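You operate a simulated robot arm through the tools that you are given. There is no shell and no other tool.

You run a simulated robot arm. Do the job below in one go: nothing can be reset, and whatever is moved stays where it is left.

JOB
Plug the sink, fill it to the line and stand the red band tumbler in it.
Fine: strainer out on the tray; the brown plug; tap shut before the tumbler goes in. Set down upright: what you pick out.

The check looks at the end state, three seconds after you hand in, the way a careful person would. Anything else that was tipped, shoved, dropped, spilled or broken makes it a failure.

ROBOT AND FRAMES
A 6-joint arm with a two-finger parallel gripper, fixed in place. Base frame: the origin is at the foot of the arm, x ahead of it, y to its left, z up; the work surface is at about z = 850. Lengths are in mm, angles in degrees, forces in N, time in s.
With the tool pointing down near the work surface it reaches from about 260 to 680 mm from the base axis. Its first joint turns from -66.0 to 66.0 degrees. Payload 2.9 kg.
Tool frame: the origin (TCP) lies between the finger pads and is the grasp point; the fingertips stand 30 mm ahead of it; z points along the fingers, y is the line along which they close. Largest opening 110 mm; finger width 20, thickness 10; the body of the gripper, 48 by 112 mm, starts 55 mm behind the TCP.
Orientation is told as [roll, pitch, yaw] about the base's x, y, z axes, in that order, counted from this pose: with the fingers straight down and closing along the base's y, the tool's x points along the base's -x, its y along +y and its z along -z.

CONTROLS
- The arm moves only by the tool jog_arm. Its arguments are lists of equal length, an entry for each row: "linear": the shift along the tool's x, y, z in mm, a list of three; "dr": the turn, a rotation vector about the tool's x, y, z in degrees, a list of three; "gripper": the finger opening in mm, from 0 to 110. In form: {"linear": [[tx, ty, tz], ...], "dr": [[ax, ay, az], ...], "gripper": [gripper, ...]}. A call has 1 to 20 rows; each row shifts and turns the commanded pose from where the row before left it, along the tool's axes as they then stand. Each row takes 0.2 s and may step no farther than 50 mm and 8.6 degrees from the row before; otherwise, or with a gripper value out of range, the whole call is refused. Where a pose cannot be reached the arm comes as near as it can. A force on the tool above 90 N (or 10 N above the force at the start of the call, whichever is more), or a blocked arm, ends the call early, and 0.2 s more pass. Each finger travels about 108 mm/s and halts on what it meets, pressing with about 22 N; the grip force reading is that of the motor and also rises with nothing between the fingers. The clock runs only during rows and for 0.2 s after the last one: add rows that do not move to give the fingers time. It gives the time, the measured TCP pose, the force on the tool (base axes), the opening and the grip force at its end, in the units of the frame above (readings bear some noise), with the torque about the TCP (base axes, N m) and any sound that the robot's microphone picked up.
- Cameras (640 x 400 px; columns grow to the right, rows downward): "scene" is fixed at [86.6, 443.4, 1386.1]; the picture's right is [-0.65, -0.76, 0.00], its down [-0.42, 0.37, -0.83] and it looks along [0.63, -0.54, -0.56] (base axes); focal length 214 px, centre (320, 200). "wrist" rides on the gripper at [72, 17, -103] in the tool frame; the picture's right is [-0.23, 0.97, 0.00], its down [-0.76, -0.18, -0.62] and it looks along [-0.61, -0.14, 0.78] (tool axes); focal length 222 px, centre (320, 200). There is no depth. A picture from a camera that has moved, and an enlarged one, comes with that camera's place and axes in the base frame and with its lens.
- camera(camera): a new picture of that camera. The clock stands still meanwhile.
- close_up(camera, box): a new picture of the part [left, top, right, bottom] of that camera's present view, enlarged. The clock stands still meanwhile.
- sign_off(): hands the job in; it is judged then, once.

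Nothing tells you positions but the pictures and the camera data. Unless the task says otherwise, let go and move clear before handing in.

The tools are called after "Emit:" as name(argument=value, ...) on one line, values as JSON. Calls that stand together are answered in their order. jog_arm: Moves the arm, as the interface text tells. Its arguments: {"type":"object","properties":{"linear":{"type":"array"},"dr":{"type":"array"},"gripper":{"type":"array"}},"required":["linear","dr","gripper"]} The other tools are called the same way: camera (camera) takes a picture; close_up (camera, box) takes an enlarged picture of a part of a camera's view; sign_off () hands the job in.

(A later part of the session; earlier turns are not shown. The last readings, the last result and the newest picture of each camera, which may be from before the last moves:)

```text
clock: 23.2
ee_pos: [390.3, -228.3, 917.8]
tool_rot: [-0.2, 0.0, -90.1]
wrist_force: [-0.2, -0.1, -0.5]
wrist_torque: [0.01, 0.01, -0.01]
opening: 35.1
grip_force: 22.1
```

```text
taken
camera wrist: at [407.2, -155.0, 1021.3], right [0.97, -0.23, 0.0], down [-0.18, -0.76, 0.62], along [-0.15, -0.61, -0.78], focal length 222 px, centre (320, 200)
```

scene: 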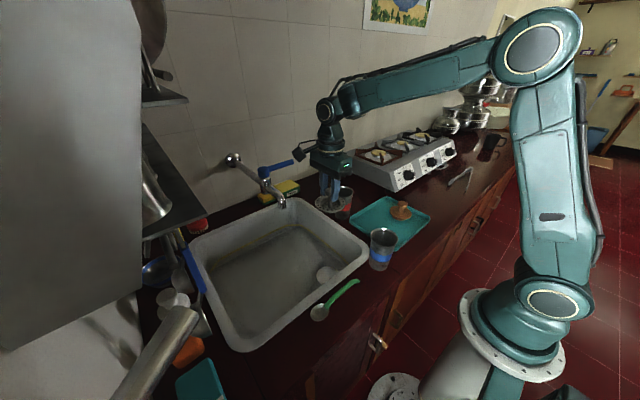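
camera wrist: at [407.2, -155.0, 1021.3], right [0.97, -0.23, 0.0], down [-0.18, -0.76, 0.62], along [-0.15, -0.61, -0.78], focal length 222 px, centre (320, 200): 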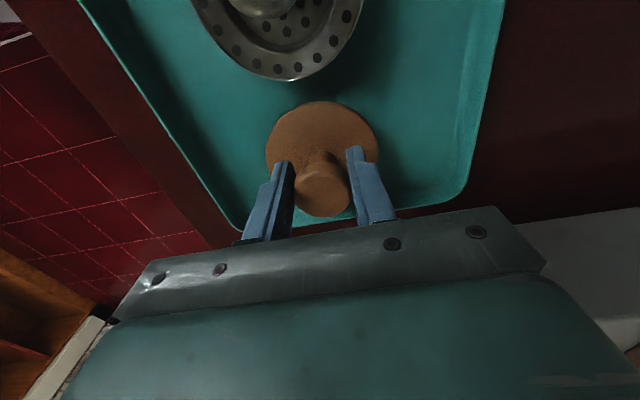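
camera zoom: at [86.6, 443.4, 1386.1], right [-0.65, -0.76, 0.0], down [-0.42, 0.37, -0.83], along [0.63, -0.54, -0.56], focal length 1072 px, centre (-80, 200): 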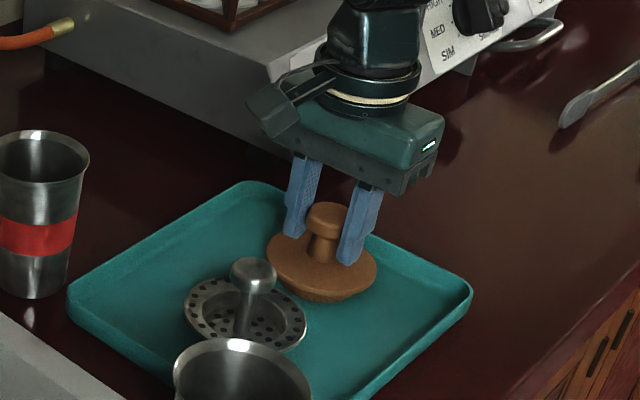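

The plug is held at 35 mm. I'll lift it straight up and carry it toward the sink, stopping short of the drain so I can see the hole.

Emit:
jog_arm(linear=[[0, 0, -5], [0, 0, -15], [0, 0, -30], [0, 0, -40], [0, 0, -40], [0, 0, -33], [38, 8.5, 0], [38.5, 8.5, 0], [38.5, 8.5, 0], [38.5, 8.5, 0], [38.5, 8.5, 0], [38.5, 8.5, 0], [38, 8.5, 0], [0, 0, 0], [0, 0, 0]], dr=[[0, 0, 0], [0, 0, 0], [0, 0, 0], [0, 0, 0], [0, 0, 0], [0, 0, 0], [0, 0, 0], [0, 0, 0], [0, 0, 0], [0, 0, 0], [0, 0, 0], [0, 0, 0], [0, 0, 0], [0, 0, 0], [0, 0, 0]], gripper=[25, 25, 25, 25, 25, 25, 25, 25, 25, 25, 25, 25, 25, 25, 25])

Emit:
camera(camera="wrist")

Emit:
close_up(camera="wrist", box=[270, 0, 370, 80])

Emit:
camera(camera="scene")

```text
clock: 26.4
ee_pos: [450.5, 37.9, 1078.7]
tool_rot: [-0.2, 0.1, -90.2]
wrist_force: [-0.7, 0.7, -0.9]
wrist_torque: [0.0, 0.0, -0.02]
opening: 34.8
grip_force: 22.6
```

```text
taken
camera wrist: at [467.5, 110.8, 1182.7], right [0.97, -0.23, 0.0], down [-0.18, -0.76, 0.62], along [-0.15, -0.61, -0.78], focal length 222 px, centre (320, 200)
```

wrist: 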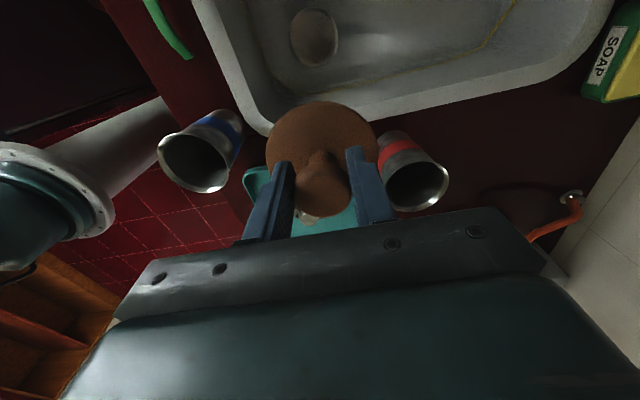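

```text
5.00 times, centred on (320, 40) of wrist
camera zoom: at [467.5, 110.8, 1182.7], right [0.97, -0.23, 0.0], down [-0.18, -0.76, 0.62], along [-0.15, -0.61, -0.78], focal length 1111 px, centre (320, 1000)
```

zoom: 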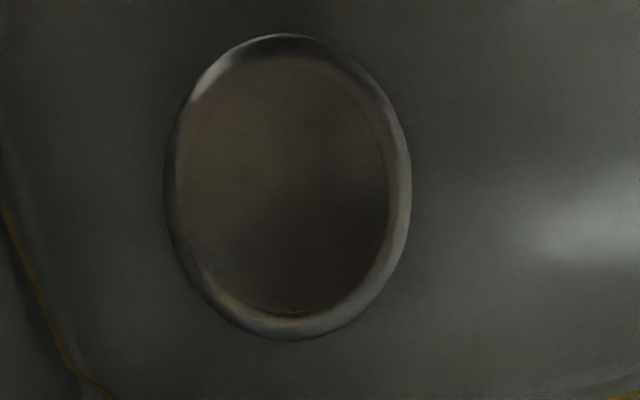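

```text
taken
```

scene: 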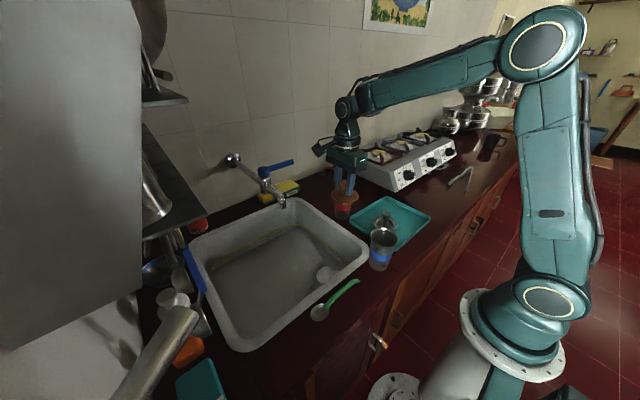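

The drain hole is about 85 mm across, 54 mm further +y from here, which agrees with where I picked the strainer. I'll move over it and lower the plug to just above the hole.

Emit:
jog_arm(linear=[[27, 0.2, 0], [27.3, 0.2, 0], [0, 0, 40], [0, 0, 40], [0, 0, 40], [0, 0, 40], [0, 0, 40], [0, 0, 40], [0, 0, 40], [0, 0, 0]], dr=[[0, 0, 0], [0, 0, 0], [0, 0, 0], [0, 0, 0], [0, 0, 0], [0, 0, 0], [0, 0, 0], [0, 0, 0], [0, 0, 0], [0, 0, 0]], gripper=[25, 25, 25, 25, 25, 25, 25, 25, 25, 25])

Emit:
camera(camera="wrist")

Emit:
close_up(camera="scene", box=[270, 190, 390, 300])

```text
clock: 28.6
ee_pos: [447.3, 95.3, 800.6]
tool_rot: [-0.1, 0.0, -90.1]
wrist_force: [-0.3, 0.6, -1.1]
wrist_torque: [-0.01, -0.01, -0.05]
opening: 34.8
grip_force: 21.8
```

```text
taken
camera wrist: at [465.1, 168.9, 904.6], right [0.97, -0.23, 0.0], down [-0.18, -0.76, 0.62], along [-0.14, -0.61, -0.78], focal length 222 px, centre (320, 200)
```

wrist: 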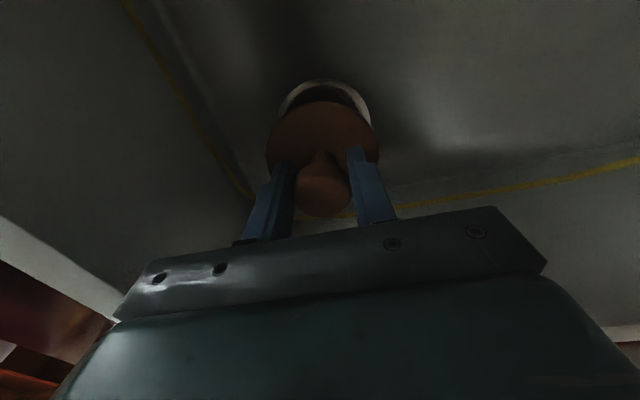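

```text
3.64 times, centred on (330, 245) of scene
camera zoom: at [86.6, 443.4, 1386.1], right [-0.65, -0.76, 0.0], down [-0.42, 0.37, -0.83], along [0.63, -0.54, -0.56], focal length 780 px, centre (284, 36)
```

zoom: 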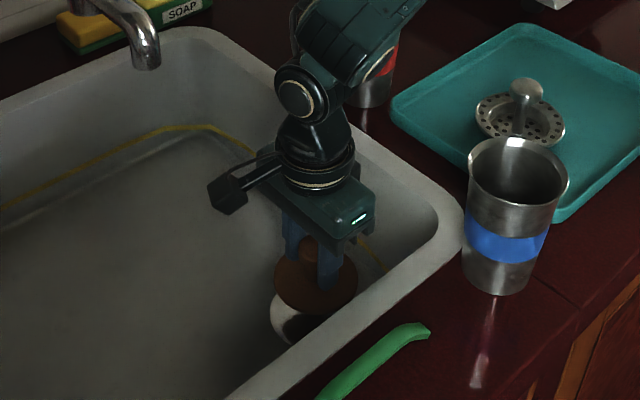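

I'll enlarge to check alignment of plug and hole before lowering.

Emit:
close_up(camera="wrist", box=[250, 60, 400, 220])

Emit:
close_up(camera="scene", box=[310, 230, 380, 290])

```text
2.50 times, centred on (325, 140) of wrist
camera zoom: at [465.1, 168.9, 904.6], right [0.97, -0.23, 0.0], down [-0.18, -0.76, 0.62], along [-0.14, -0.61, -0.78], focal length 555 px, centre (308, 350)
```

zoom: 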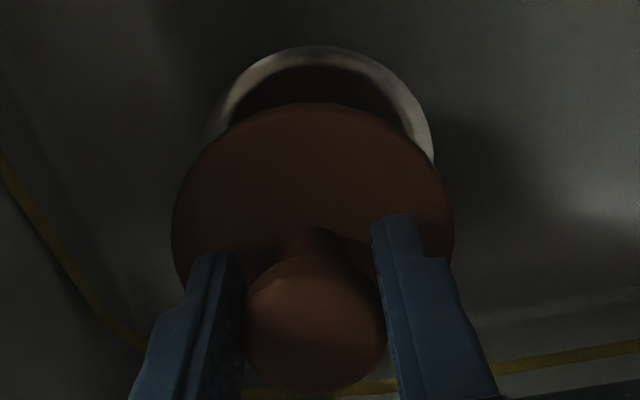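

```text
6.67 times, centred on (345, 260) of scene
camera zoom: at [86.6, 443.4, 1386.1], right [-0.65, -0.76, 0.0], down [-0.42, 0.37, -0.83], along [0.63, -0.54, -0.56], focal length 1430 px, centre (153, -200)
```

zoom: 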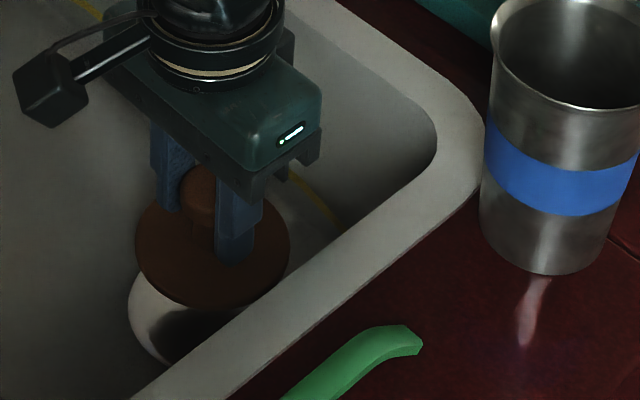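

The plug looks about 2 mm short in y and 1 mm in x of the hole centre. I'll correct that and lower to just above the floor, then check.

Emit:
jog_arm(linear=[[1.8, 1, 0], [0, 0, 12], [0, 0, 8], [0, 0, 0]], dr=[[0, 0, 0], [0, 0, 0], [0, 0, 0], [0, 0, 0]], gripper=[25, 25, 25, 25])

Emit:
close_up(camera="wrist", box=[250, 60, 400, 220])

Emit:
close_up(camera="scene", box=[310, 230, 380, 290])

```text
clock: 29.6
ee_pos: [449.0, 95.3, 780.4]
tool_rot: [-0.2, 0.0, -90.1]
wrist_force: [-1.0, 0.4, -1.0]
wrist_torque: [-0.06, 0.0, -0.01]
opening: 35.0
grip_force: 21.5
```

```text
2.50 times, centred on (325, 140) of wrist
camera zoom: at [467.1, 170.3, 884.5], right [0.97, -0.23, 0.0], down [-0.18, -0.76, 0.62], along [-0.14, -0.61, -0.78], focal length 555 px, centre (308, 350)
```

zoom: 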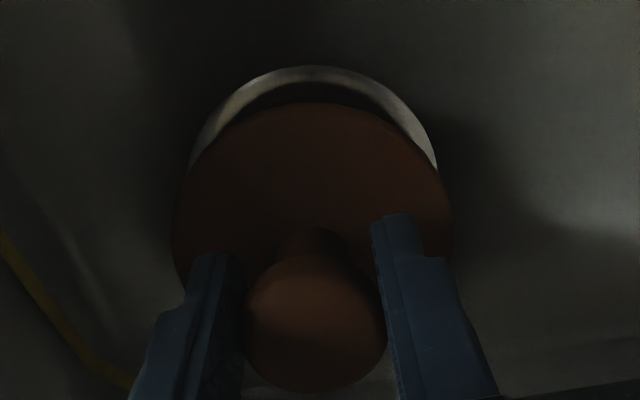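

```text
6.67 times, centred on (345, 260) of scene
camera zoom: at [86.6, 443.4, 1386.1], right [-0.65, -0.76, 0.0], down [-0.42, 0.37, -0.83], along [0.63, -0.54, -0.56], focal length 1430 px, centre (153, -200)
```

zoom: 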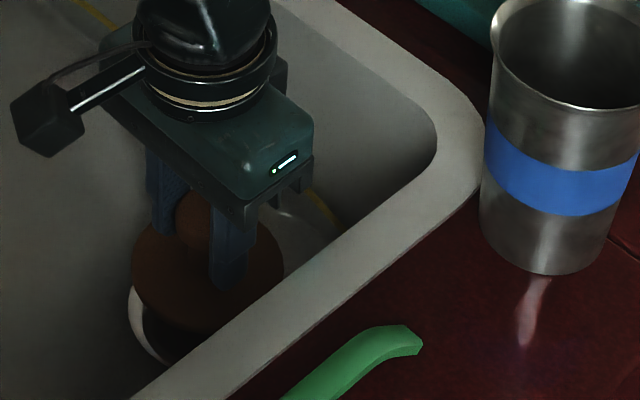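

Alignment is now within about a millimetre. I'll lower to just before seating and then in small steps, reading the force.

Emit:
jog_arm(linear=[[0.6, 0.3, 6], [0, 0, 6], [0, 0, 5], [0, 0, 0]], dr=[[0, 0, 0], [0, 0, 0], [0, 0, 0], [0, 0, 0]], gripper=[25, 25, 25, 25])

Emit:
close_up(camera="wrist", box=[250, 60, 400, 220])

```text
clock: 30.6
ee_pos: [450.8, 95.9, 763.6]
tool_rot: [-0.1, -0.1, -90.1]
wrist_force: [0.3, 0.5, 0.1]
wrist_torque: [-0.03, 0.03, 0.0]
opening: 34.8
grip_force: 21.3
```

```text
2.50 times, centred on (325, 140) of wrist
camera zoom: at [468.0, 170.5, 866.5], right [0.97, -0.23, 0.0], down [-0.18, -0.76, 0.62], along [-0.15, -0.61, -0.78], focal length 555 px, centre (308, 350)
```

zoom: 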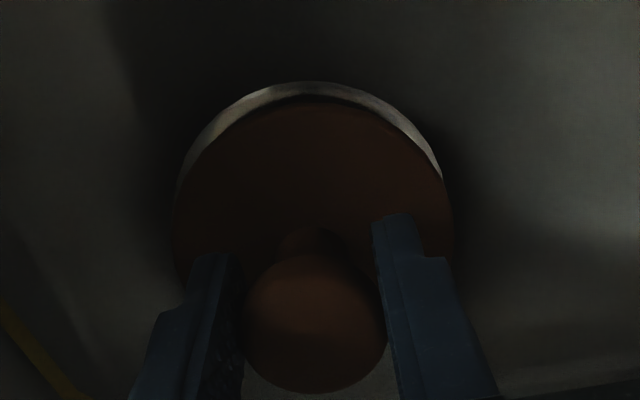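

Still centred within about 1 mm and no contact yet. I continue down in small steps.

Emit:
jog_arm(linear=[[0, -0.5, 3], [0, 0, 3], [0, 0, 2], [0, 0, 0]], dr=[[0, 0, 0], [0, 0, 0], [0, 0, 0], [0, 0, 0]], gripper=[25, 25, 25, 25])

Emit:
close_up(camera="wrist", box=[250, 60, 400, 220])

```text
clock: 31.6
ee_pos: [451.0, 95.8, 754.3]
tool_rot: [-0.2, 0.0, -90.1]
wrist_force: [-0.9, -0.5, -0.1]
wrist_torque: [0.0, 0.02, 0.01]
opening: 34.8
grip_force: 21.7
```

```text
2.50 times, centred on (325, 140) of wrist
camera zoom: at [468.4, 169.6, 859.2], right [0.97, -0.23, 0.0], down [-0.18, -0.76, 0.62], along [-0.14, -0.61, -0.78], focal length 555 px, centre (308, 350)
```

zoom: 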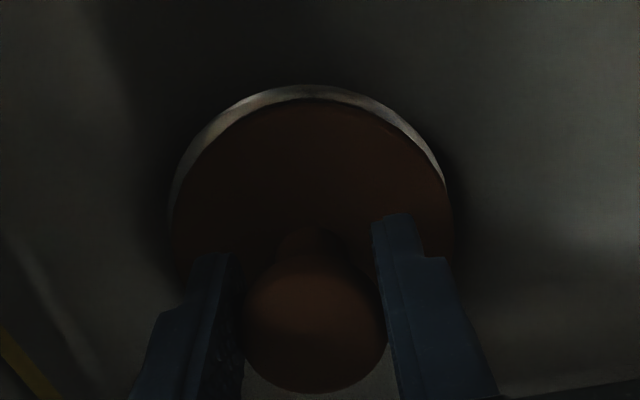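

The ring shows a bit more on the -x side, so I'll shift about 1 mm that way and continue down.

Emit:
jog_arm(linear=[[0.4, -1.2, 1], [0, 0, 2], [0, 0, 2], [0, 0, 0]], dr=[[0, 0, 0], [0, 0, 0], [0, 0, 0], [0, 0, 0]], gripper=[25, 25, 25, 25])

Emit:
close_up(camera="wrist", box=[250, 60, 400, 220])

```text
clock: 32.6
ee_pos: [449.1, 96.4, 750.8]
tool_rot: [-0.1, 0.0, -90.1]
wrist_force: [0.3, 0.5, 0.2]
wrist_torque: [0.01, 0.0, 0.02]
opening: 34.7
grip_force: 21.8
```

```text
2.50 times, centred on (325, 140) of wrist
camera zoom: at [466.4, 170.2, 853.5], right [0.97, -0.23, 0.0], down [-0.18, -0.76, 0.62], along [-0.15, -0.61, -0.78], focal length 555 px, centre (308, 350)
```

zoom: 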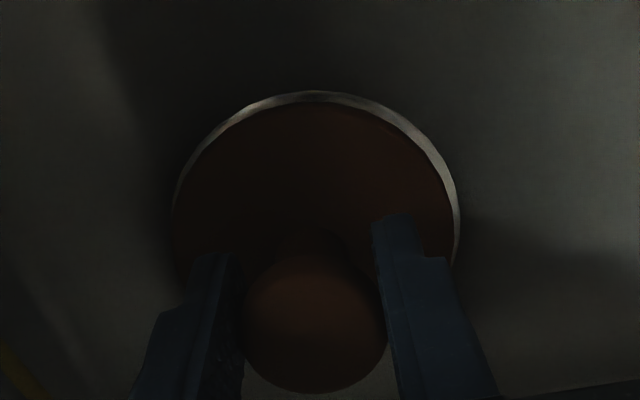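

Now nicely symmetric. Continuing down.

Emit:
jog_arm(linear=[[0, 0.3, 2], [0, 0, 1.5], [0, 0, 1.5], [0, 0, 0]], dr=[[0, 0, 0], [0, 0, 0], [0, 0, 0], [0, 0, 0]], gripper=[25, 25, 25, 25])

Emit:
close_up(camera="wrist", box=[250, 60, 400, 220])

```text
clock: 33.6
ee_pos: [449.5, 96.5, 747.0]
tool_rot: [-0.1, -0.1, -90.1]
wrist_force: [-9.2, -1.8, 28.8]
wrist_torque: [-0.18, 0.04, -0.16]
opening: 34.7
grip_force: 21.7
```

```text
2.50 times, centred on (325, 140) of wrist
camera zoom: at [466.5, 170.2, 850.7], right [0.97, -0.23, 0.0], down [-0.18, -0.76, 0.62], along [-0.14, -0.61, -0.78], focal length 555 px, centre (308, 350)
```

zoom: 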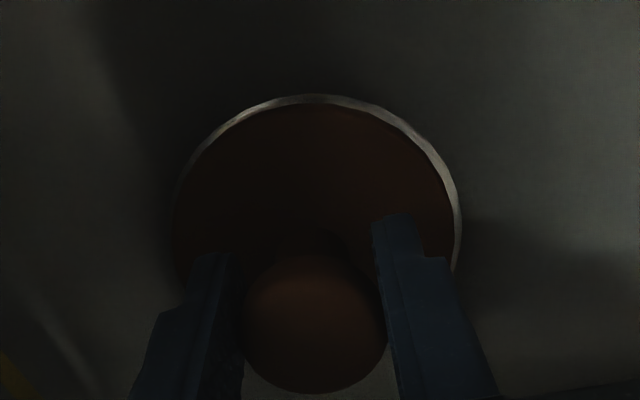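

Contact at TCP z 747 with 29 N down and a 9 N side push toward -x. I'll relieve the side load slightly and see whether it seats further.

Emit:
jog_arm(linear=[[0, -0.5, 0], [0, -0.3, 0.5], [0, 0, 0]], dr=[[0, 0, 0], [0, 0, 0], [0, 0, 0]], gripper=[25, 25, 25])

Emit:
close_up(camera="scene", box=[310, 230, 380, 290])

```text
clock: 34.4
ee_pos: [448.8, 96.4, 744.9]
tool_rot: [0.0, -0.1, -90.2]
wrist_force: [-4.3, -4.2, 34.0]
wrist_torque: [-0.28, 0.18, -0.12]
opening: 35.1
grip_force: 22.5
```

```text
6.67 times, centred on (345, 260) of scene
camera zoom: at [86.1, 443.2, 1386.2], right [-0.65, -0.76, 0.0], down [-0.42, 0.37, -0.83], along [0.63, -0.54, -0.56], focal length 1430 px, centre (153, -200)
```

zoom: 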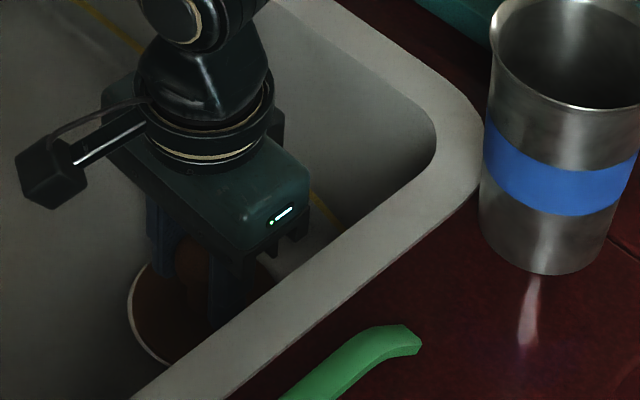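

The plug looks evenly seated in its ring. I'll ease off the load, open the fingers, rise and inspect it.

Emit:
jog_arm(linear=[[0, 0, -0.7], [0, 0, 0], [0, 0, 0], [0, 0, 0], [0, 0, 0], [0, 0, -15], [0, 0, -35], [0, 0, -40], [0, 0, -40], [0, 0, -40], [0, 0, -40], [0, 0, -40], [0, 0, 0]], dr=[[0, 0, 0], [0, 0, 0], [0, 0, 0], [0, 0, 0], [0, 0, 0], [0, 0, 0], [0, 0, 0], [0, 0, 0], [0, 0, 0], [0, 0, 0], [0, 0, 0], [0, 0, 0], [0, 0, 0]], gripper=[25, 34, 38, 48, 70, 70, 70, 70, 70, 70, 70, 70, 70])

Emit:
camera(camera="wrist")

Emit:
close_up(camera="wrist", box=[270, 30, 370, 130])

Emit:
close_up(camera="scene", box=[290, 240, 370, 300])

```text
clock: 37.2
ee_pos: [447.5, 95.3, 994.3]
tool_rot: [-0.2, 0.0, -90.0]
wrist_force: [0.0, -0.3, 0.4]
wrist_torque: [-0.01, -0.04, -0.02]
opening: 69.9
grip_force: 0.1
```

```text
taken
camera wrist: at [464.4, 169.3, 1098.7], right [0.97, -0.23, 0.0], down [-0.18, -0.76, 0.62], along [-0.15, -0.61, -0.78], focal length 222 px, centre (320, 200)
```

wrist: 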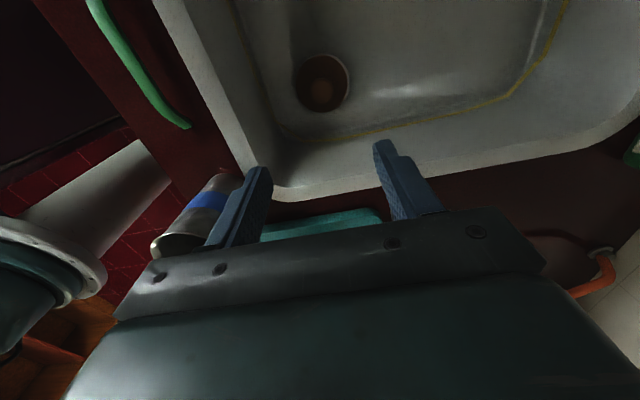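

```text
4.00 times, centred on (320, 80) of wrist
camera zoom: at [464.4, 169.3, 1098.7], right [0.97, -0.23, 0.0], down [-0.18, -0.76, 0.62], along [-0.15, -0.61, -0.78], focal length 888 px, centre (320, 680)
```

zoom: 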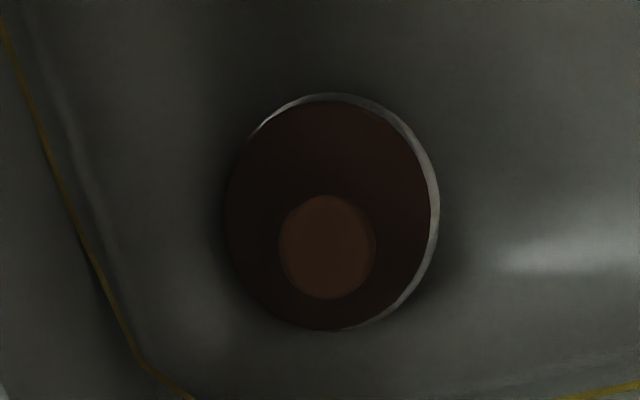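

```text
6.67 times, centred on (330, 270) of scene
camera zoom: at [86.6, 443.4, 1386.1], right [-0.65, -0.76, 0.0], down [-0.42, 0.37, -0.83], along [0.63, -0.54, -0.56], focal length 1430 px, centre (253, -267)
```

zoom: 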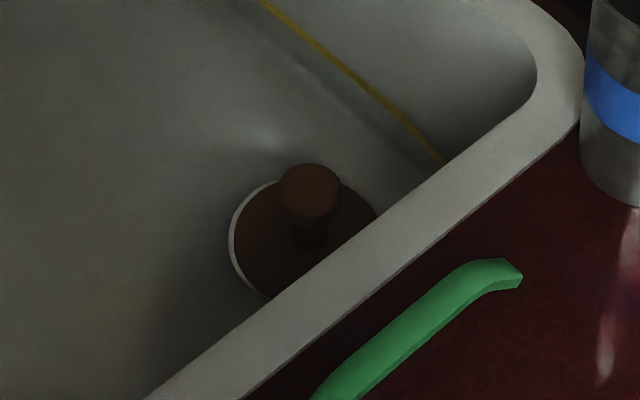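

The plug sits flush in the drain recess. Next is the tap, so I'll rise and move to where the wrist camera can see the lever clearly.

Emit:
jog_arm(linear=[[0, 0, -41], [0, 0, -41], [0, 0, -41], [0, 0, -41], [0, 0, -40], [0, 36, 0], [0, 36, 0], [0, 36, 0], [0, 0, 0]], dr=[[0, 0, 0], [0, 0, 0], [0, 0, 0], [0, 0, 0], [0, 0, 0], [0, 0, 0], [0, 0, 0], [0, 0, 0], [0, 0, 0]], gripper=[70, 70, 70, 70, 70, 80, 90, 90, 90])

Emit:
camera(camera="wrist")

Emit:
close_up(camera="scene", box=[210, 90, 370, 220])

```text
clock: 39.2
ee_pos: [558.0, 96.6, 1199.6]
tool_rot: [-0.1, 0.0, -90.1]
wrist_force: [-1.0, -0.5, 0.7]
wrist_torque: [0.0, 0.03, 0.01]
opening: 90.2
grip_force: 0.1
```

```text
taken
camera wrist: at [575.0, 169.4, 1302.7], right [0.97, -0.23, 0.0], down [-0.18, -0.76, 0.62], along [-0.15, -0.61, -0.78], focal length 222 px, centre (320, 200)
```

wrist: 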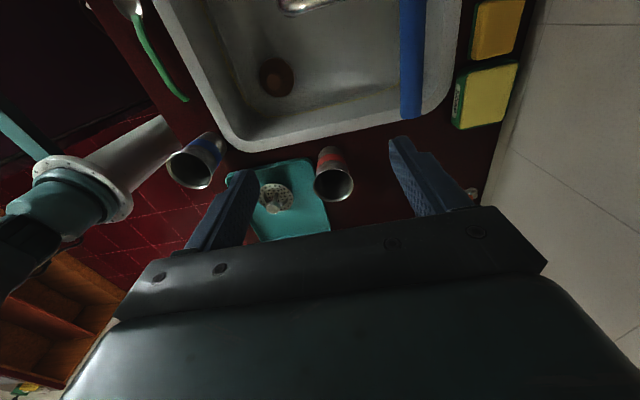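

```text
3.08 times, centred on (290, 155) of scene
camera zoom: at [86.7, 443.4, 1386.1], right [-0.65, -0.76, 0.0], down [-0.42, 0.37, -0.83], along [0.63, -0.54, -0.56], focal length 660 px, centre (412, 338)
```

zoom: 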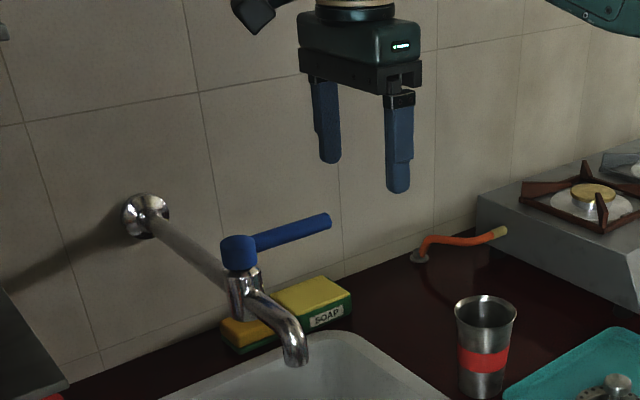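

The lever runs straight along -y at x ≈ 640, from the hub at y ≈ 192 to its end at y ≈ 88, at z ≈ 1097. I'll come down beyond its free end with fingers open along x, then slide over so the fingers straddle it.

Emit:
jog_arm(linear=[[-19.3, 6, 15], [-19.3, 6, 15], [0, 10, 25], [0, 10, 25], [0, 11, 20], [0, 11, 20], [0, 0, 0]], dr=[[0, 0, 0], [0, 0, 0], [0, 0, 0], [0, 0, 0], [0, 0, 0], [0, 0, 0], [0, 0, 0]], gripper=[100, 105, 105, 105, 105, 105, 105])

Emit:
camera(camera="wrist")

Emit:
close_up(camera="scene", box=[210, 90, 370, 220])

```text
clock: 40.8
ee_pos: [612.5, 56.9, 1079.8]
tool_rot: [-0.1, 0.0, -90.1]
wrist_force: [-0.8, -0.1, 0.2]
wrist_torque: [-0.01, -0.03, -0.02]
opening: 104.8
grip_force: 0.0
```

```text
taken
camera wrist: at [629.1, 131.2, 1183.1], right [0.97, -0.23, 0.0], down [-0.18, -0.76, 0.62], along [-0.15, -0.61, -0.78], focal length 222 px, centre (320, 200)
```

wrist: 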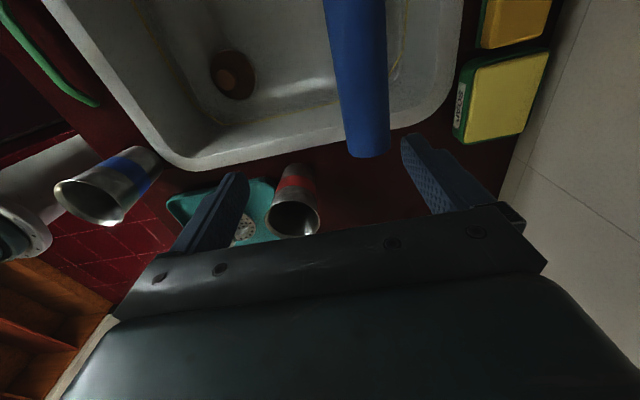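

```text
3.08 times, centred on (290, 155) of scene
camera zoom: at [86.6, 443.4, 1386.1], right [-0.65, -0.76, 0.0], down [-0.42, 0.37, -0.83], along [0.63, -0.54, -0.56], focal length 660 px, centre (412, 338)
```

zoom: 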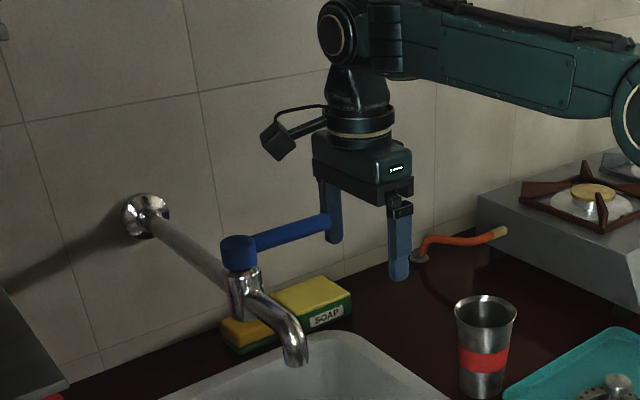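

The lever's end is between the finger planes. I'll slide +y so the fingers straddle it with clearance on both sides.

Emit:
jog_arm(linear=[[16, 0, 0], [16, 0, 0], [16, 0, 0], [0, 0, 0]], dr=[[0, 0, 0], [0, 0, 0], [0, 0, 0], [0, 0, 0]], gripper=[105, 105, 105, 105])

Emit:
camera(camera="wrist")

Emit:
close_up(camera="scene", box=[210, 90, 370, 220])

```text
clock: 41.8
ee_pos: [611.3, 105.2, 1079.2]
tool_rot: [-0.2, 0.0, -90.1]
wrist_force: [-0.1, -0.5, 0.6]
wrist_torque: [0.01, 0.01, -0.04]
opening: 104.5
grip_force: 0.1
```

```text
taken
camera wrist: at [629.0, 179.4, 1182.8], right [0.97, -0.23, 0.0], down [-0.18, -0.76, 0.62], along [-0.15, -0.61, -0.78], focal length 222 px, centre (320, 200)
```

wrist: 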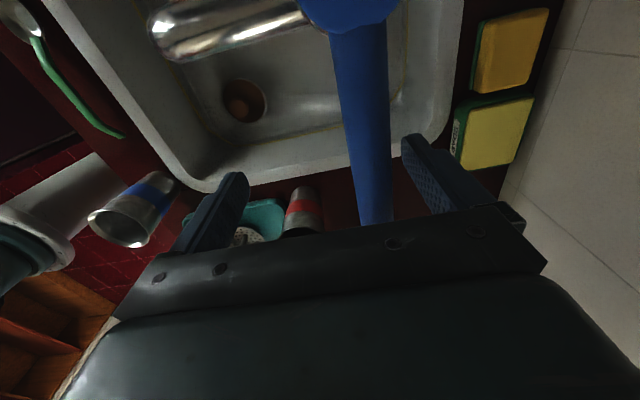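

```text
3.08 times, centred on (290, 155) of scene
camera zoom: at [86.6, 443.4, 1386.1], right [-0.65, -0.76, 0.0], down [-0.42, 0.37, -0.83], along [0.63, -0.54, -0.56], focal length 660 px, centre (412, 338)
```

zoom: 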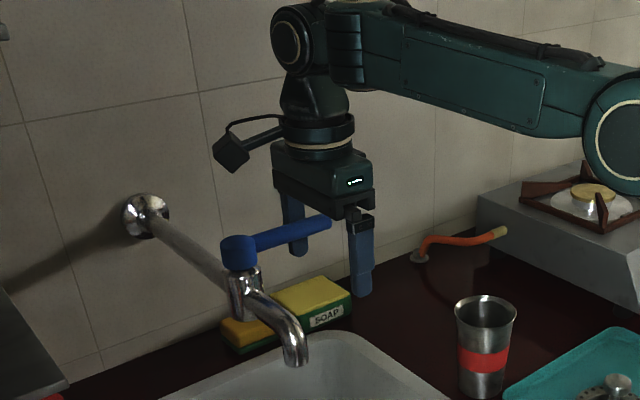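

The lever is straddled. I'll bring the outer finger up to it and test gently whether it turns toward -x.

Emit:
jog_arm(linear=[[0, -8, 0], [0, -6, 0], [0, -2, 0], [0, 0, 0]], dr=[[0, 0, 0], [0, 0, 0], [0, 0, 0], [0, 0, 0]], gripper=[105, 105, 105, 105])

Emit:
camera(camera="wrist")

```text
clock: 42.8
ee_pos: [595.4, 106.4, 1080.3]
tool_rot: [-0.2, 0.0, -90.1]
wrist_force: [0.0, 0.3, -0.2]
wrist_torque: [0.01, 0.01, -0.02]
opening: 105.1
grip_force: 0.4
```

```text
taken
camera wrist: at [612.8, 180.0, 1183.0], right [0.97, -0.23, 0.0], down [-0.18, -0.76, 0.62], along [-0.15, -0.61, -0.78], focal length 222 px, centre (320, 200)
```

wrist: 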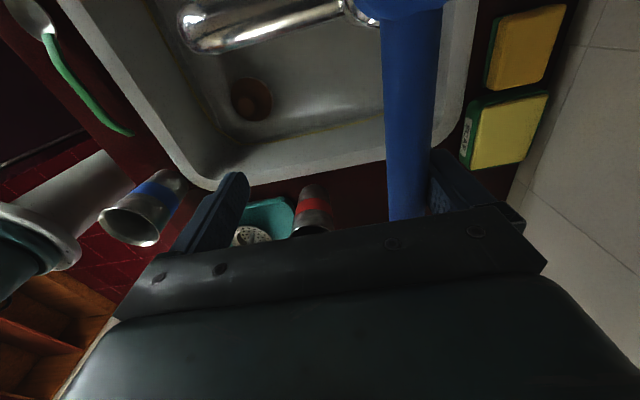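

The finger is right at the lever. I'll pull a few millimetres and read the force.

Emit:
jog_arm(linear=[[0, -2, 0], [0, -2, 0], [0, -2, 0], [0, 0, 0]], dr=[[0, 0, 0], [0, 0, 0], [0, 0, 0], [0, 0, 0]], gripper=[105, 105, 105, 105])

Emit:
camera(camera="wrist")

Emit:
close_up(camera="scene", box=[210, 90, 370, 220])

```text
clock: 43.8
ee_pos: [589.1, 106.0, 1079.8]
tool_rot: [-0.2, 0.0, -90.1]
wrist_force: [0.4, 0.0, -0.2]
wrist_torque: [-0.03, -0.03, 0.02]
opening: 105.1
grip_force: 0.3
```

```text
taken
camera wrist: at [607.3, 179.3, 1183.2], right [0.97, -0.23, 0.0], down [-0.18, -0.76, 0.62], along [-0.15, -0.61, -0.78], focal length 222 px, centre (320, 200)
```

wrist: 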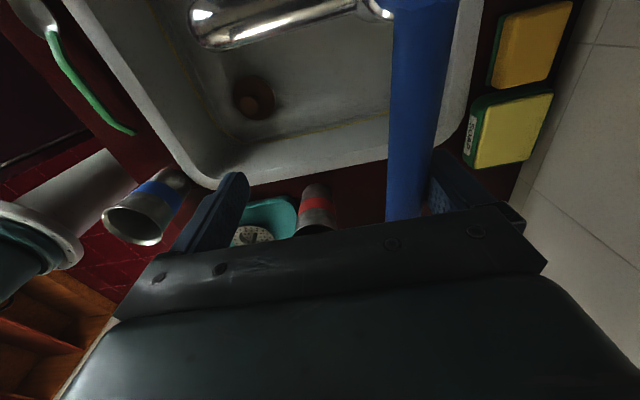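

```text
3.08 times, centred on (290, 155) of scene
camera zoom: at [86.6, 443.4, 1386.1], right [-0.65, -0.76, 0.0], down [-0.42, 0.37, -0.83], along [0.63, -0.54, -0.56], focal length 660 px, centre (412, 338)
```

zoom: 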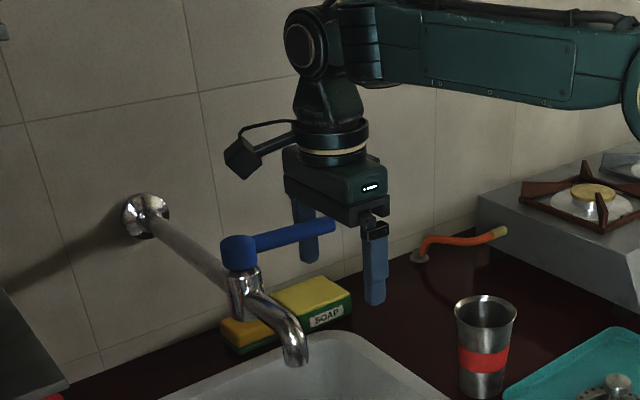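

The lever turns freely toward -x. I'll follow the arc about the hub another 16 degrees and check for flow.

Emit:
jog_arm(linear=[[7.85, -11.48, 0], [7.85, -11.48, 0], [0, 0, 0]], dr=[[0, 0, 8], [0, 0, 8], [0, 0, 0]], gripper=[105, 105, 105])

Emit:
camera(camera="scene")

Emit:
close_up(camera="scene", box=[210, 90, 370, 220])

```text
clock: 44.6
ee_pos: [568.7, 123.4, 1079.1]
tool_rot: [-0.4, 0.0, -106.1]
wrist_force: [0.3, -0.8, 0.3]
wrist_torque: [0.03, -0.01, -0.04]
opening: 104.7
grip_force: 0.4
```

```text
taken
```

scene: 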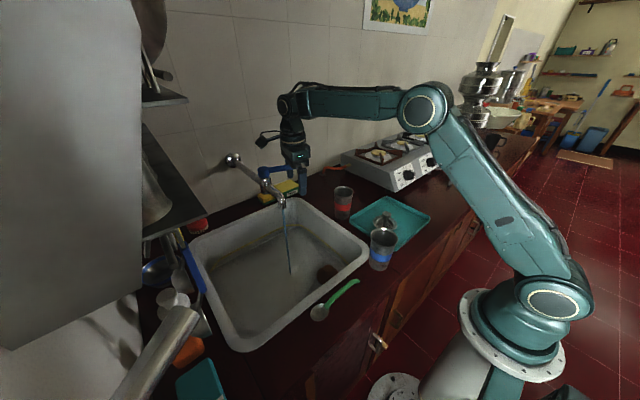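

```text
3.08 times, centred on (290, 155) of scene
camera zoom: at [86.6, 443.4, 1386.1], right [-0.65, -0.76, 0.0], down [-0.42, 0.37, -0.83], along [0.63, -0.54, -0.56], focal length 660 px, centre (412, 338)
```

zoom: 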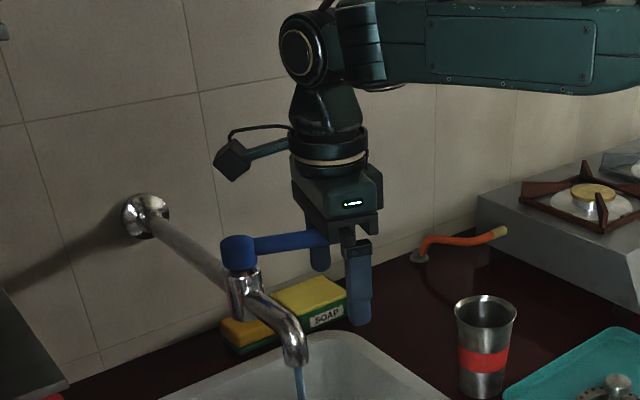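

Water is flowing in a thin stream into the plugged sink. I'll hold still for a couple of seconds and look at how fast the level rises.

Emit:
jog_arm(linear=[[0, 0, 0], [0, 0, 0], [0, 0, 0], [0, 0, 0], [0, 0, 0], [0, 0, 0], [0, 0, 0], [0, 0, 0], [0, 0, 0], [0, 0, 0]], dr=[[0, 0, 0], [0, 0, 0], [0, 0, 0], [0, 0, 0], [0, 0, 0], [0, 0, 0], [0, 0, 0], [0, 0, 0], [0, 0, 0], [0, 0, 0]], gripper=[105, 105, 105, 105, 105, 105, 105, 105, 105, 105])

Emit:
close_up(camera="scene", box=[180, 180, 380, 350])

Emit:
camera(camera="wrist")

```text
clock: 46.8
ee_pos: [569.4, 123.5, 1079.9]
tool_rot: [-0.3, 0.1, -106.1]
wrist_force: [-0.3, -0.3, 0.3]
wrist_torque: [-0.02, 0.0, -0.03]
opening: 104.7
grip_force: 0.0
```

```text
2.35 times, centred on (280, 265) of scene
camera zoom: at [86.6, 443.4, 1386.1], right [-0.65, -0.76, 0.0], down [-0.42, 0.37, -0.83], along [0.63, -0.54, -0.56], focal length 505 px, centre (414, 47)
```

zoom: 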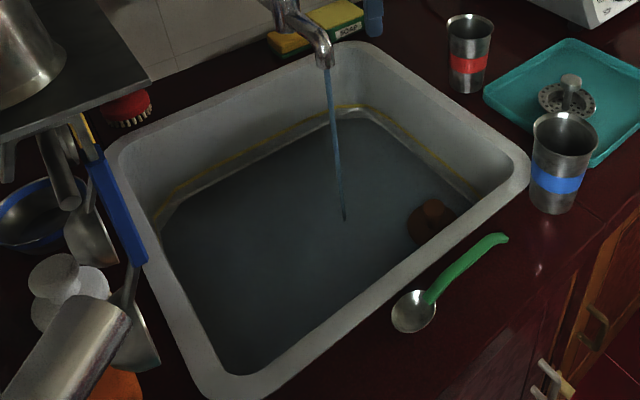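

```text
taken
camera wrist: at [605.1, 189.3, 1183.3], right [0.87, -0.49, 0.0], down [-0.38, -0.68, 0.62], along [-0.31, -0.54, -0.78], focal length 222 px, centre (320, 200)
```

wrist: 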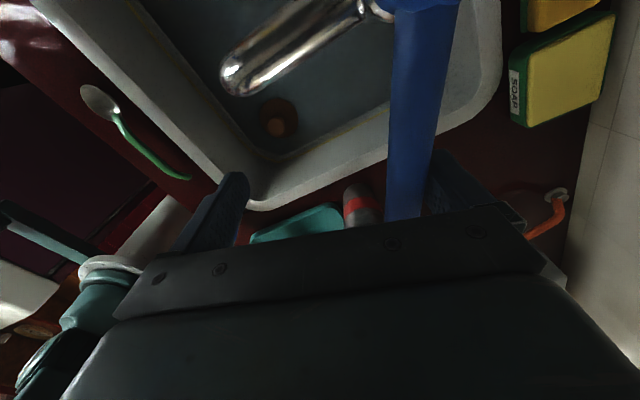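

The level is rising fairly quickly; I'll enlarge the back and right wall to compare water with the yellow line.

Emit:
close_up(camera="scene", box=[270, 210, 350, 260])

Emit:
close_up(camera="scene", box=[220, 210, 300, 270])

Emit:
close_up(camera="wrist", box=[220, 80, 400, 200])

```text
8.00 times, centred on (310, 235) of scene
camera zoom: at [86.6, 443.4, 1386.1], right [-0.65, -0.76, 0.0], down [-0.42, 0.37, -0.83], along [0.63, -0.54, -0.56], focal length 1716 px, centre (400, -80)
```

zoom: 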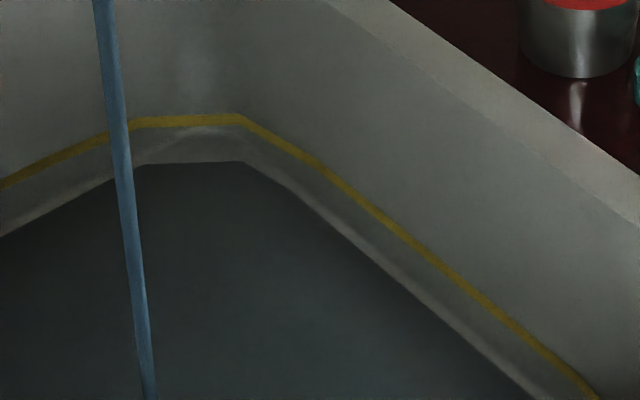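

```text
6.67 times, centred on (260, 240) of scene
camera zoom: at [86.6, 443.4, 1386.1], right [-0.65, -0.76, 0.0], down [-0.42, 0.37, -0.83], along [0.63, -0.54, -0.56], focal length 1430 px, centre (720, -67)
```

zoom: 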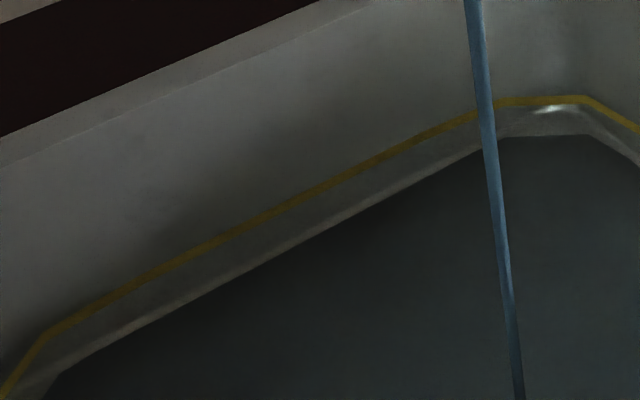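

```text
3.33 times, centred on (310, 140) of wrist
camera zoom: at [605.1, 189.3, 1183.3], right [0.87, -0.49, 0.0], down [-0.38, -0.68, 0.62], along [-0.31, -0.54, -0.78], focal length 740 px, centre (353, 400)
```

zoom: 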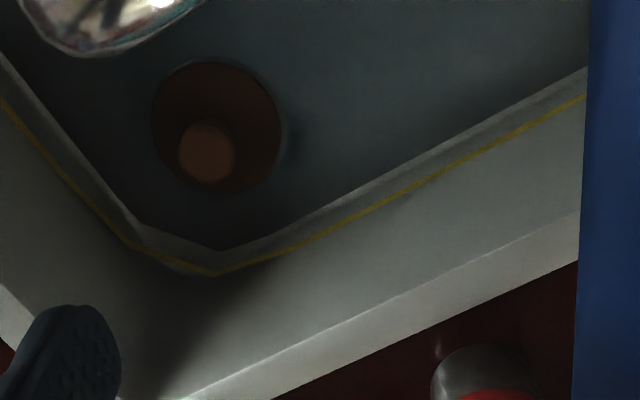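

The water is still clearly below the line, about 44 px in the enlarged corner view. I'll wait a little more to measure the rate.

Emit:
jog_arm(linear=[[0, 0, 0], [0, 0, 0], [0, 0, 0], [0, 0, 0], [0, 0, 0], [0, 0, 0], [0, 0, 0], [0, 0, 0], [0, 0, 0]], dr=[[0, 0, 0], [0, 0, 0], [0, 0, 0], [0, 0, 0], [0, 0, 0], [0, 0, 0], [0, 0, 0], [0, 0, 0], [0, 0, 0]], gripper=[105, 105, 105, 105, 105, 105, 105, 105, 105])

Emit:
close_up(camera="scene", box=[270, 210, 350, 260])

Emit:
camera(camera="scene")

```text
clock: 48.8
ee_pos: [569.0, 123.7, 1078.2]
tool_rot: [-0.1, 0.0, -106.1]
wrist_force: [-0.8, 0.6, 0.6]
wrist_torque: [-0.01, -0.01, -0.03]
opening: 105.2
grip_force: 0.0
```

```text
8.00 times, centred on (310, 235) of scene
camera zoom: at [86.6, 443.4, 1386.1], right [-0.65, -0.76, 0.0], down [-0.42, 0.37, -0.83], along [0.63, -0.54, -0.56], focal length 1716 px, centre (400, -80)
```

zoom: 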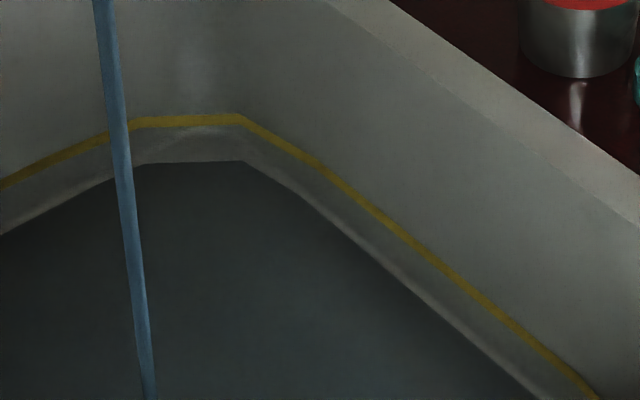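

```text
taken
```

scene: 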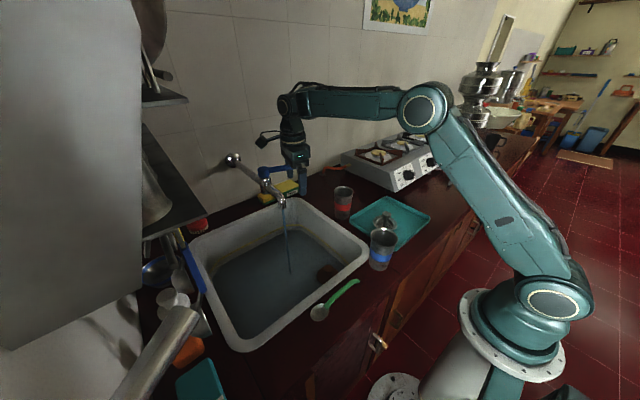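

The rise is only about 0.6 mm/s, so I'll open the lever another 16 degrees along the same arc and keep watching.

Emit:
jog_arm(linear=[[7.85, -11.48, 0], [7.85, -11.48, 0], [0, 0, 0], [0, 0, 0], [0, 0, 0], [0, 0, 0], [0, 0, 0], [0, 0, 0], [0, 0, 0], [0, 0, 0], [0, 0, 0], [0, 0, 0]], dr=[[0, 0, 8], [0, 0, 8], [0, 0, 0], [0, 0, 0], [0, 0, 0], [0, 0, 0], [0, 0, 0], [0, 0, 0], [0, 0, 0], [0, 0, 0], [0, 0, 0], [0, 0, 0]], gripper=[105, 105, 105, 105, 105, 105, 105, 105, 105, 105, 105, 105])

Emit:
close_up(camera="scene", box=[270, 210, 350, 260])

Emit:
camera(camera="scene")

```text
clock: 51.4
ee_pos: [552.8, 144.3, 1079.2]
tool_rot: [-0.1, -0.1, -122.2]
wrist_force: [0.2, -0.6, -0.2]
wrist_torque: [-0.01, 0.01, 0.0]
opening: 104.8
grip_force: 0.0
```

```text
8.00 times, centred on (310, 235) of scene
camera zoom: at [86.6, 443.4, 1386.1], right [-0.65, -0.76, 0.0], down [-0.42, 0.37, -0.83], along [0.63, -0.54, -0.56], focal length 1716 px, centre (400, -80)
```

zoom: 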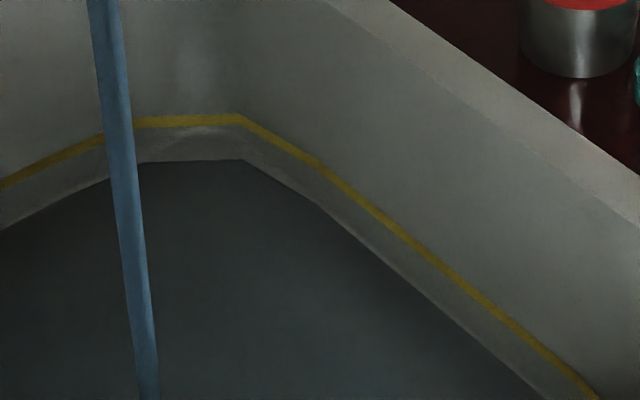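

```text
taken
```

scene: 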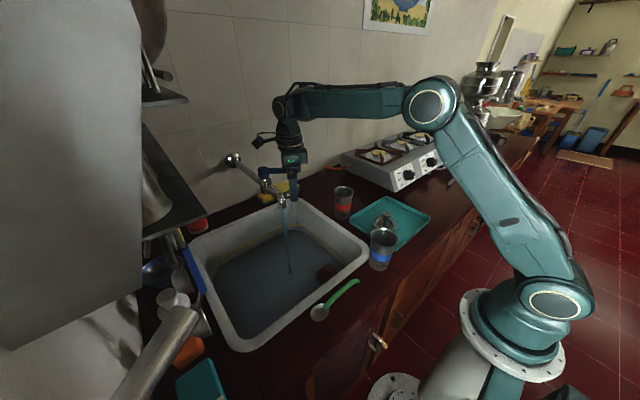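

The stream is thicker and the level is rising, about 38 px still to go. I'll open another 16 degrees and wait in a longer stretch.

Emit:
jog_arm(linear=[[7.85, -11.48, 0], [7.85, -11.48, 0], [0, 0, 0], [0, 0, 0], [0, 0, 0], [0, 0, 0], [0, 0, 0], [0, 0, 0], [0, 0, 0], [0, 0, 0], [0, 0, 0], [0, 0, 0], [0, 0, 0], [0, 0, 0], [0, 0, 0], [0, 0, 0], [0, 0, 0], [0, 0, 0], [0, 0, 0], [0, 0, 0]], dr=[[0, 0, 8], [0, 0, 8], [0, 0, 0], [0, 0, 0], [0, 0, 0], [0, 0, 0], [0, 0, 0], [0, 0, 0], [0, 0, 0], [0, 0, 0], [0, 0, 0], [0, 0, 0], [0, 0, 0], [0, 0, 0], [0, 0, 0], [0, 0, 0], [0, 0, 0], [0, 0, 0], [0, 0, 0], [0, 0, 0]], gripper=[105, 105, 105, 105, 105, 105, 105, 105, 105, 105, 105, 105, 105, 105, 105, 105, 105, 105, 105, 105])

Emit:
close_up(camera="scene", box=[270, 210, 350, 260])

Emit:
camera(camera="scene")

```text
clock: 55.6
ee_pos: [543.5, 171.6, 1079.7]
tool_rot: [-0.1, -0.1, -138.0]
wrist_force: [0.1, 0.2, 0.7]
wrist_torque: [-0.02, 0.01, -0.02]
opening: 105.2
grip_force: 0.1
```

```text
8.00 times, centred on (310, 235) of scene
camera zoom: at [86.6, 443.4, 1386.1], right [-0.65, -0.76, 0.0], down [-0.42, 0.37, -0.83], along [0.63, -0.54, -0.56], focal length 1716 px, centre (400, -80)
```

zoom: 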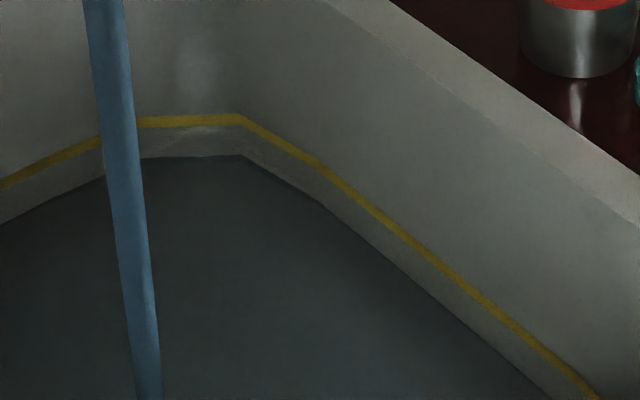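

```text
taken
```

scene: 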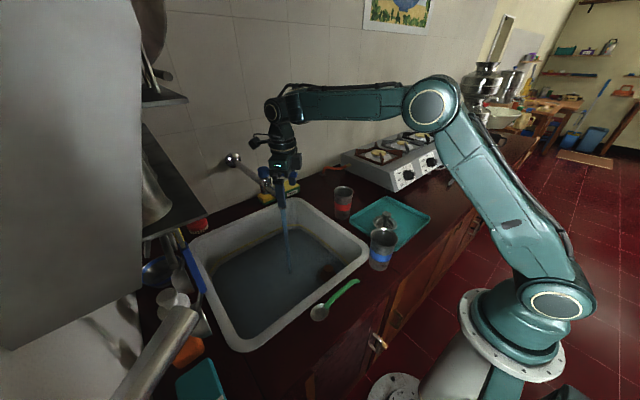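

The level is still rising steadily, at about 1.7 px/s on the left part of that view with about 38 px to go. I'll keep waiting in stretches.

Emit:
jog_arm(linear=[[0, 0, 0], [0, 0, 0], [0, 0, 0], [0, 0, 0], [0, 0, 0], [0, 0, 0], [0, 0, 0], [0, 0, 0], [0, 0, 0], [0, 0, 0], [0, 0, 0], [0, 0, 0], [0, 0, 0], [0, 0, 0], [0, 0, 0], [0, 0, 0], [0, 0, 0], [0, 0, 0], [0, 0, 0], [0, 0, 0]], dr=[[0, 0, 0], [0, 0, 0], [0, 0, 0], [0, 0, 0], [0, 0, 0], [0, 0, 0], [0, 0, 0], [0, 0, 0], [0, 0, 0], [0, 0, 0], [0, 0, 0], [0, 0, 0], [0, 0, 0], [0, 0, 0], [0, 0, 0], [0, 0, 0], [0, 0, 0], [0, 0, 0], [0, 0, 0], [0, 0, 0]], gripper=[105, 105, 105, 105, 105, 105, 105, 105, 105, 105, 105, 105, 105, 105, 105, 105, 105, 105, 105, 105])

Emit:
close_up(camera="scene", box=[270, 210, 350, 260])

Emit:
close_up(camera="scene", box=[180, 180, 380, 350])

```text
clock: 59.8
ee_pos: [543.0, 170.4, 1079.0]
tool_rot: [-0.1, -0.1, -138.0]
wrist_force: [-0.3, -0.3, -0.4]
wrist_torque: [-0.01, 0.02, 0.02]
opening: 105.3
grip_force: 0.0
```

```text
8.00 times, centred on (310, 235) of scene
camera zoom: at [86.6, 443.4, 1386.1], right [-0.65, -0.76, 0.0], down [-0.42, 0.37, -0.83], along [0.63, -0.54, -0.56], focal length 1716 px, centre (400, -80)
```

zoom: 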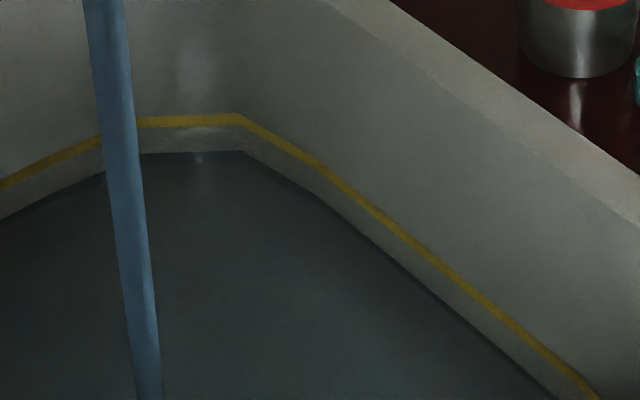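

```text
2.35 times, centred on (280, 265) of scene
camera zoom: at [86.6, 443.4, 1386.1], right [-0.65, -0.76, 0.0], down [-0.42, 0.37, -0.83], along [0.63, -0.54, -0.56], focal length 505 px, centre (414, 47)
```

zoom: 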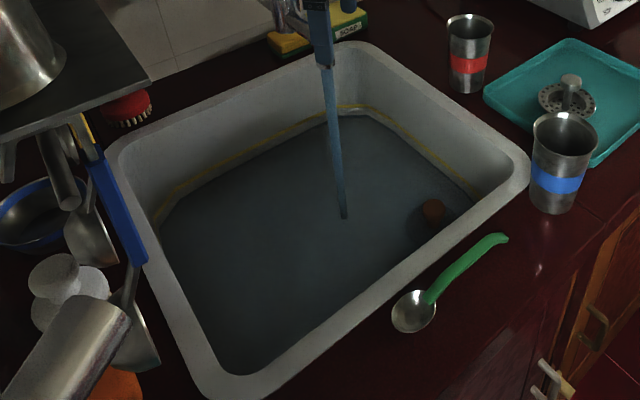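

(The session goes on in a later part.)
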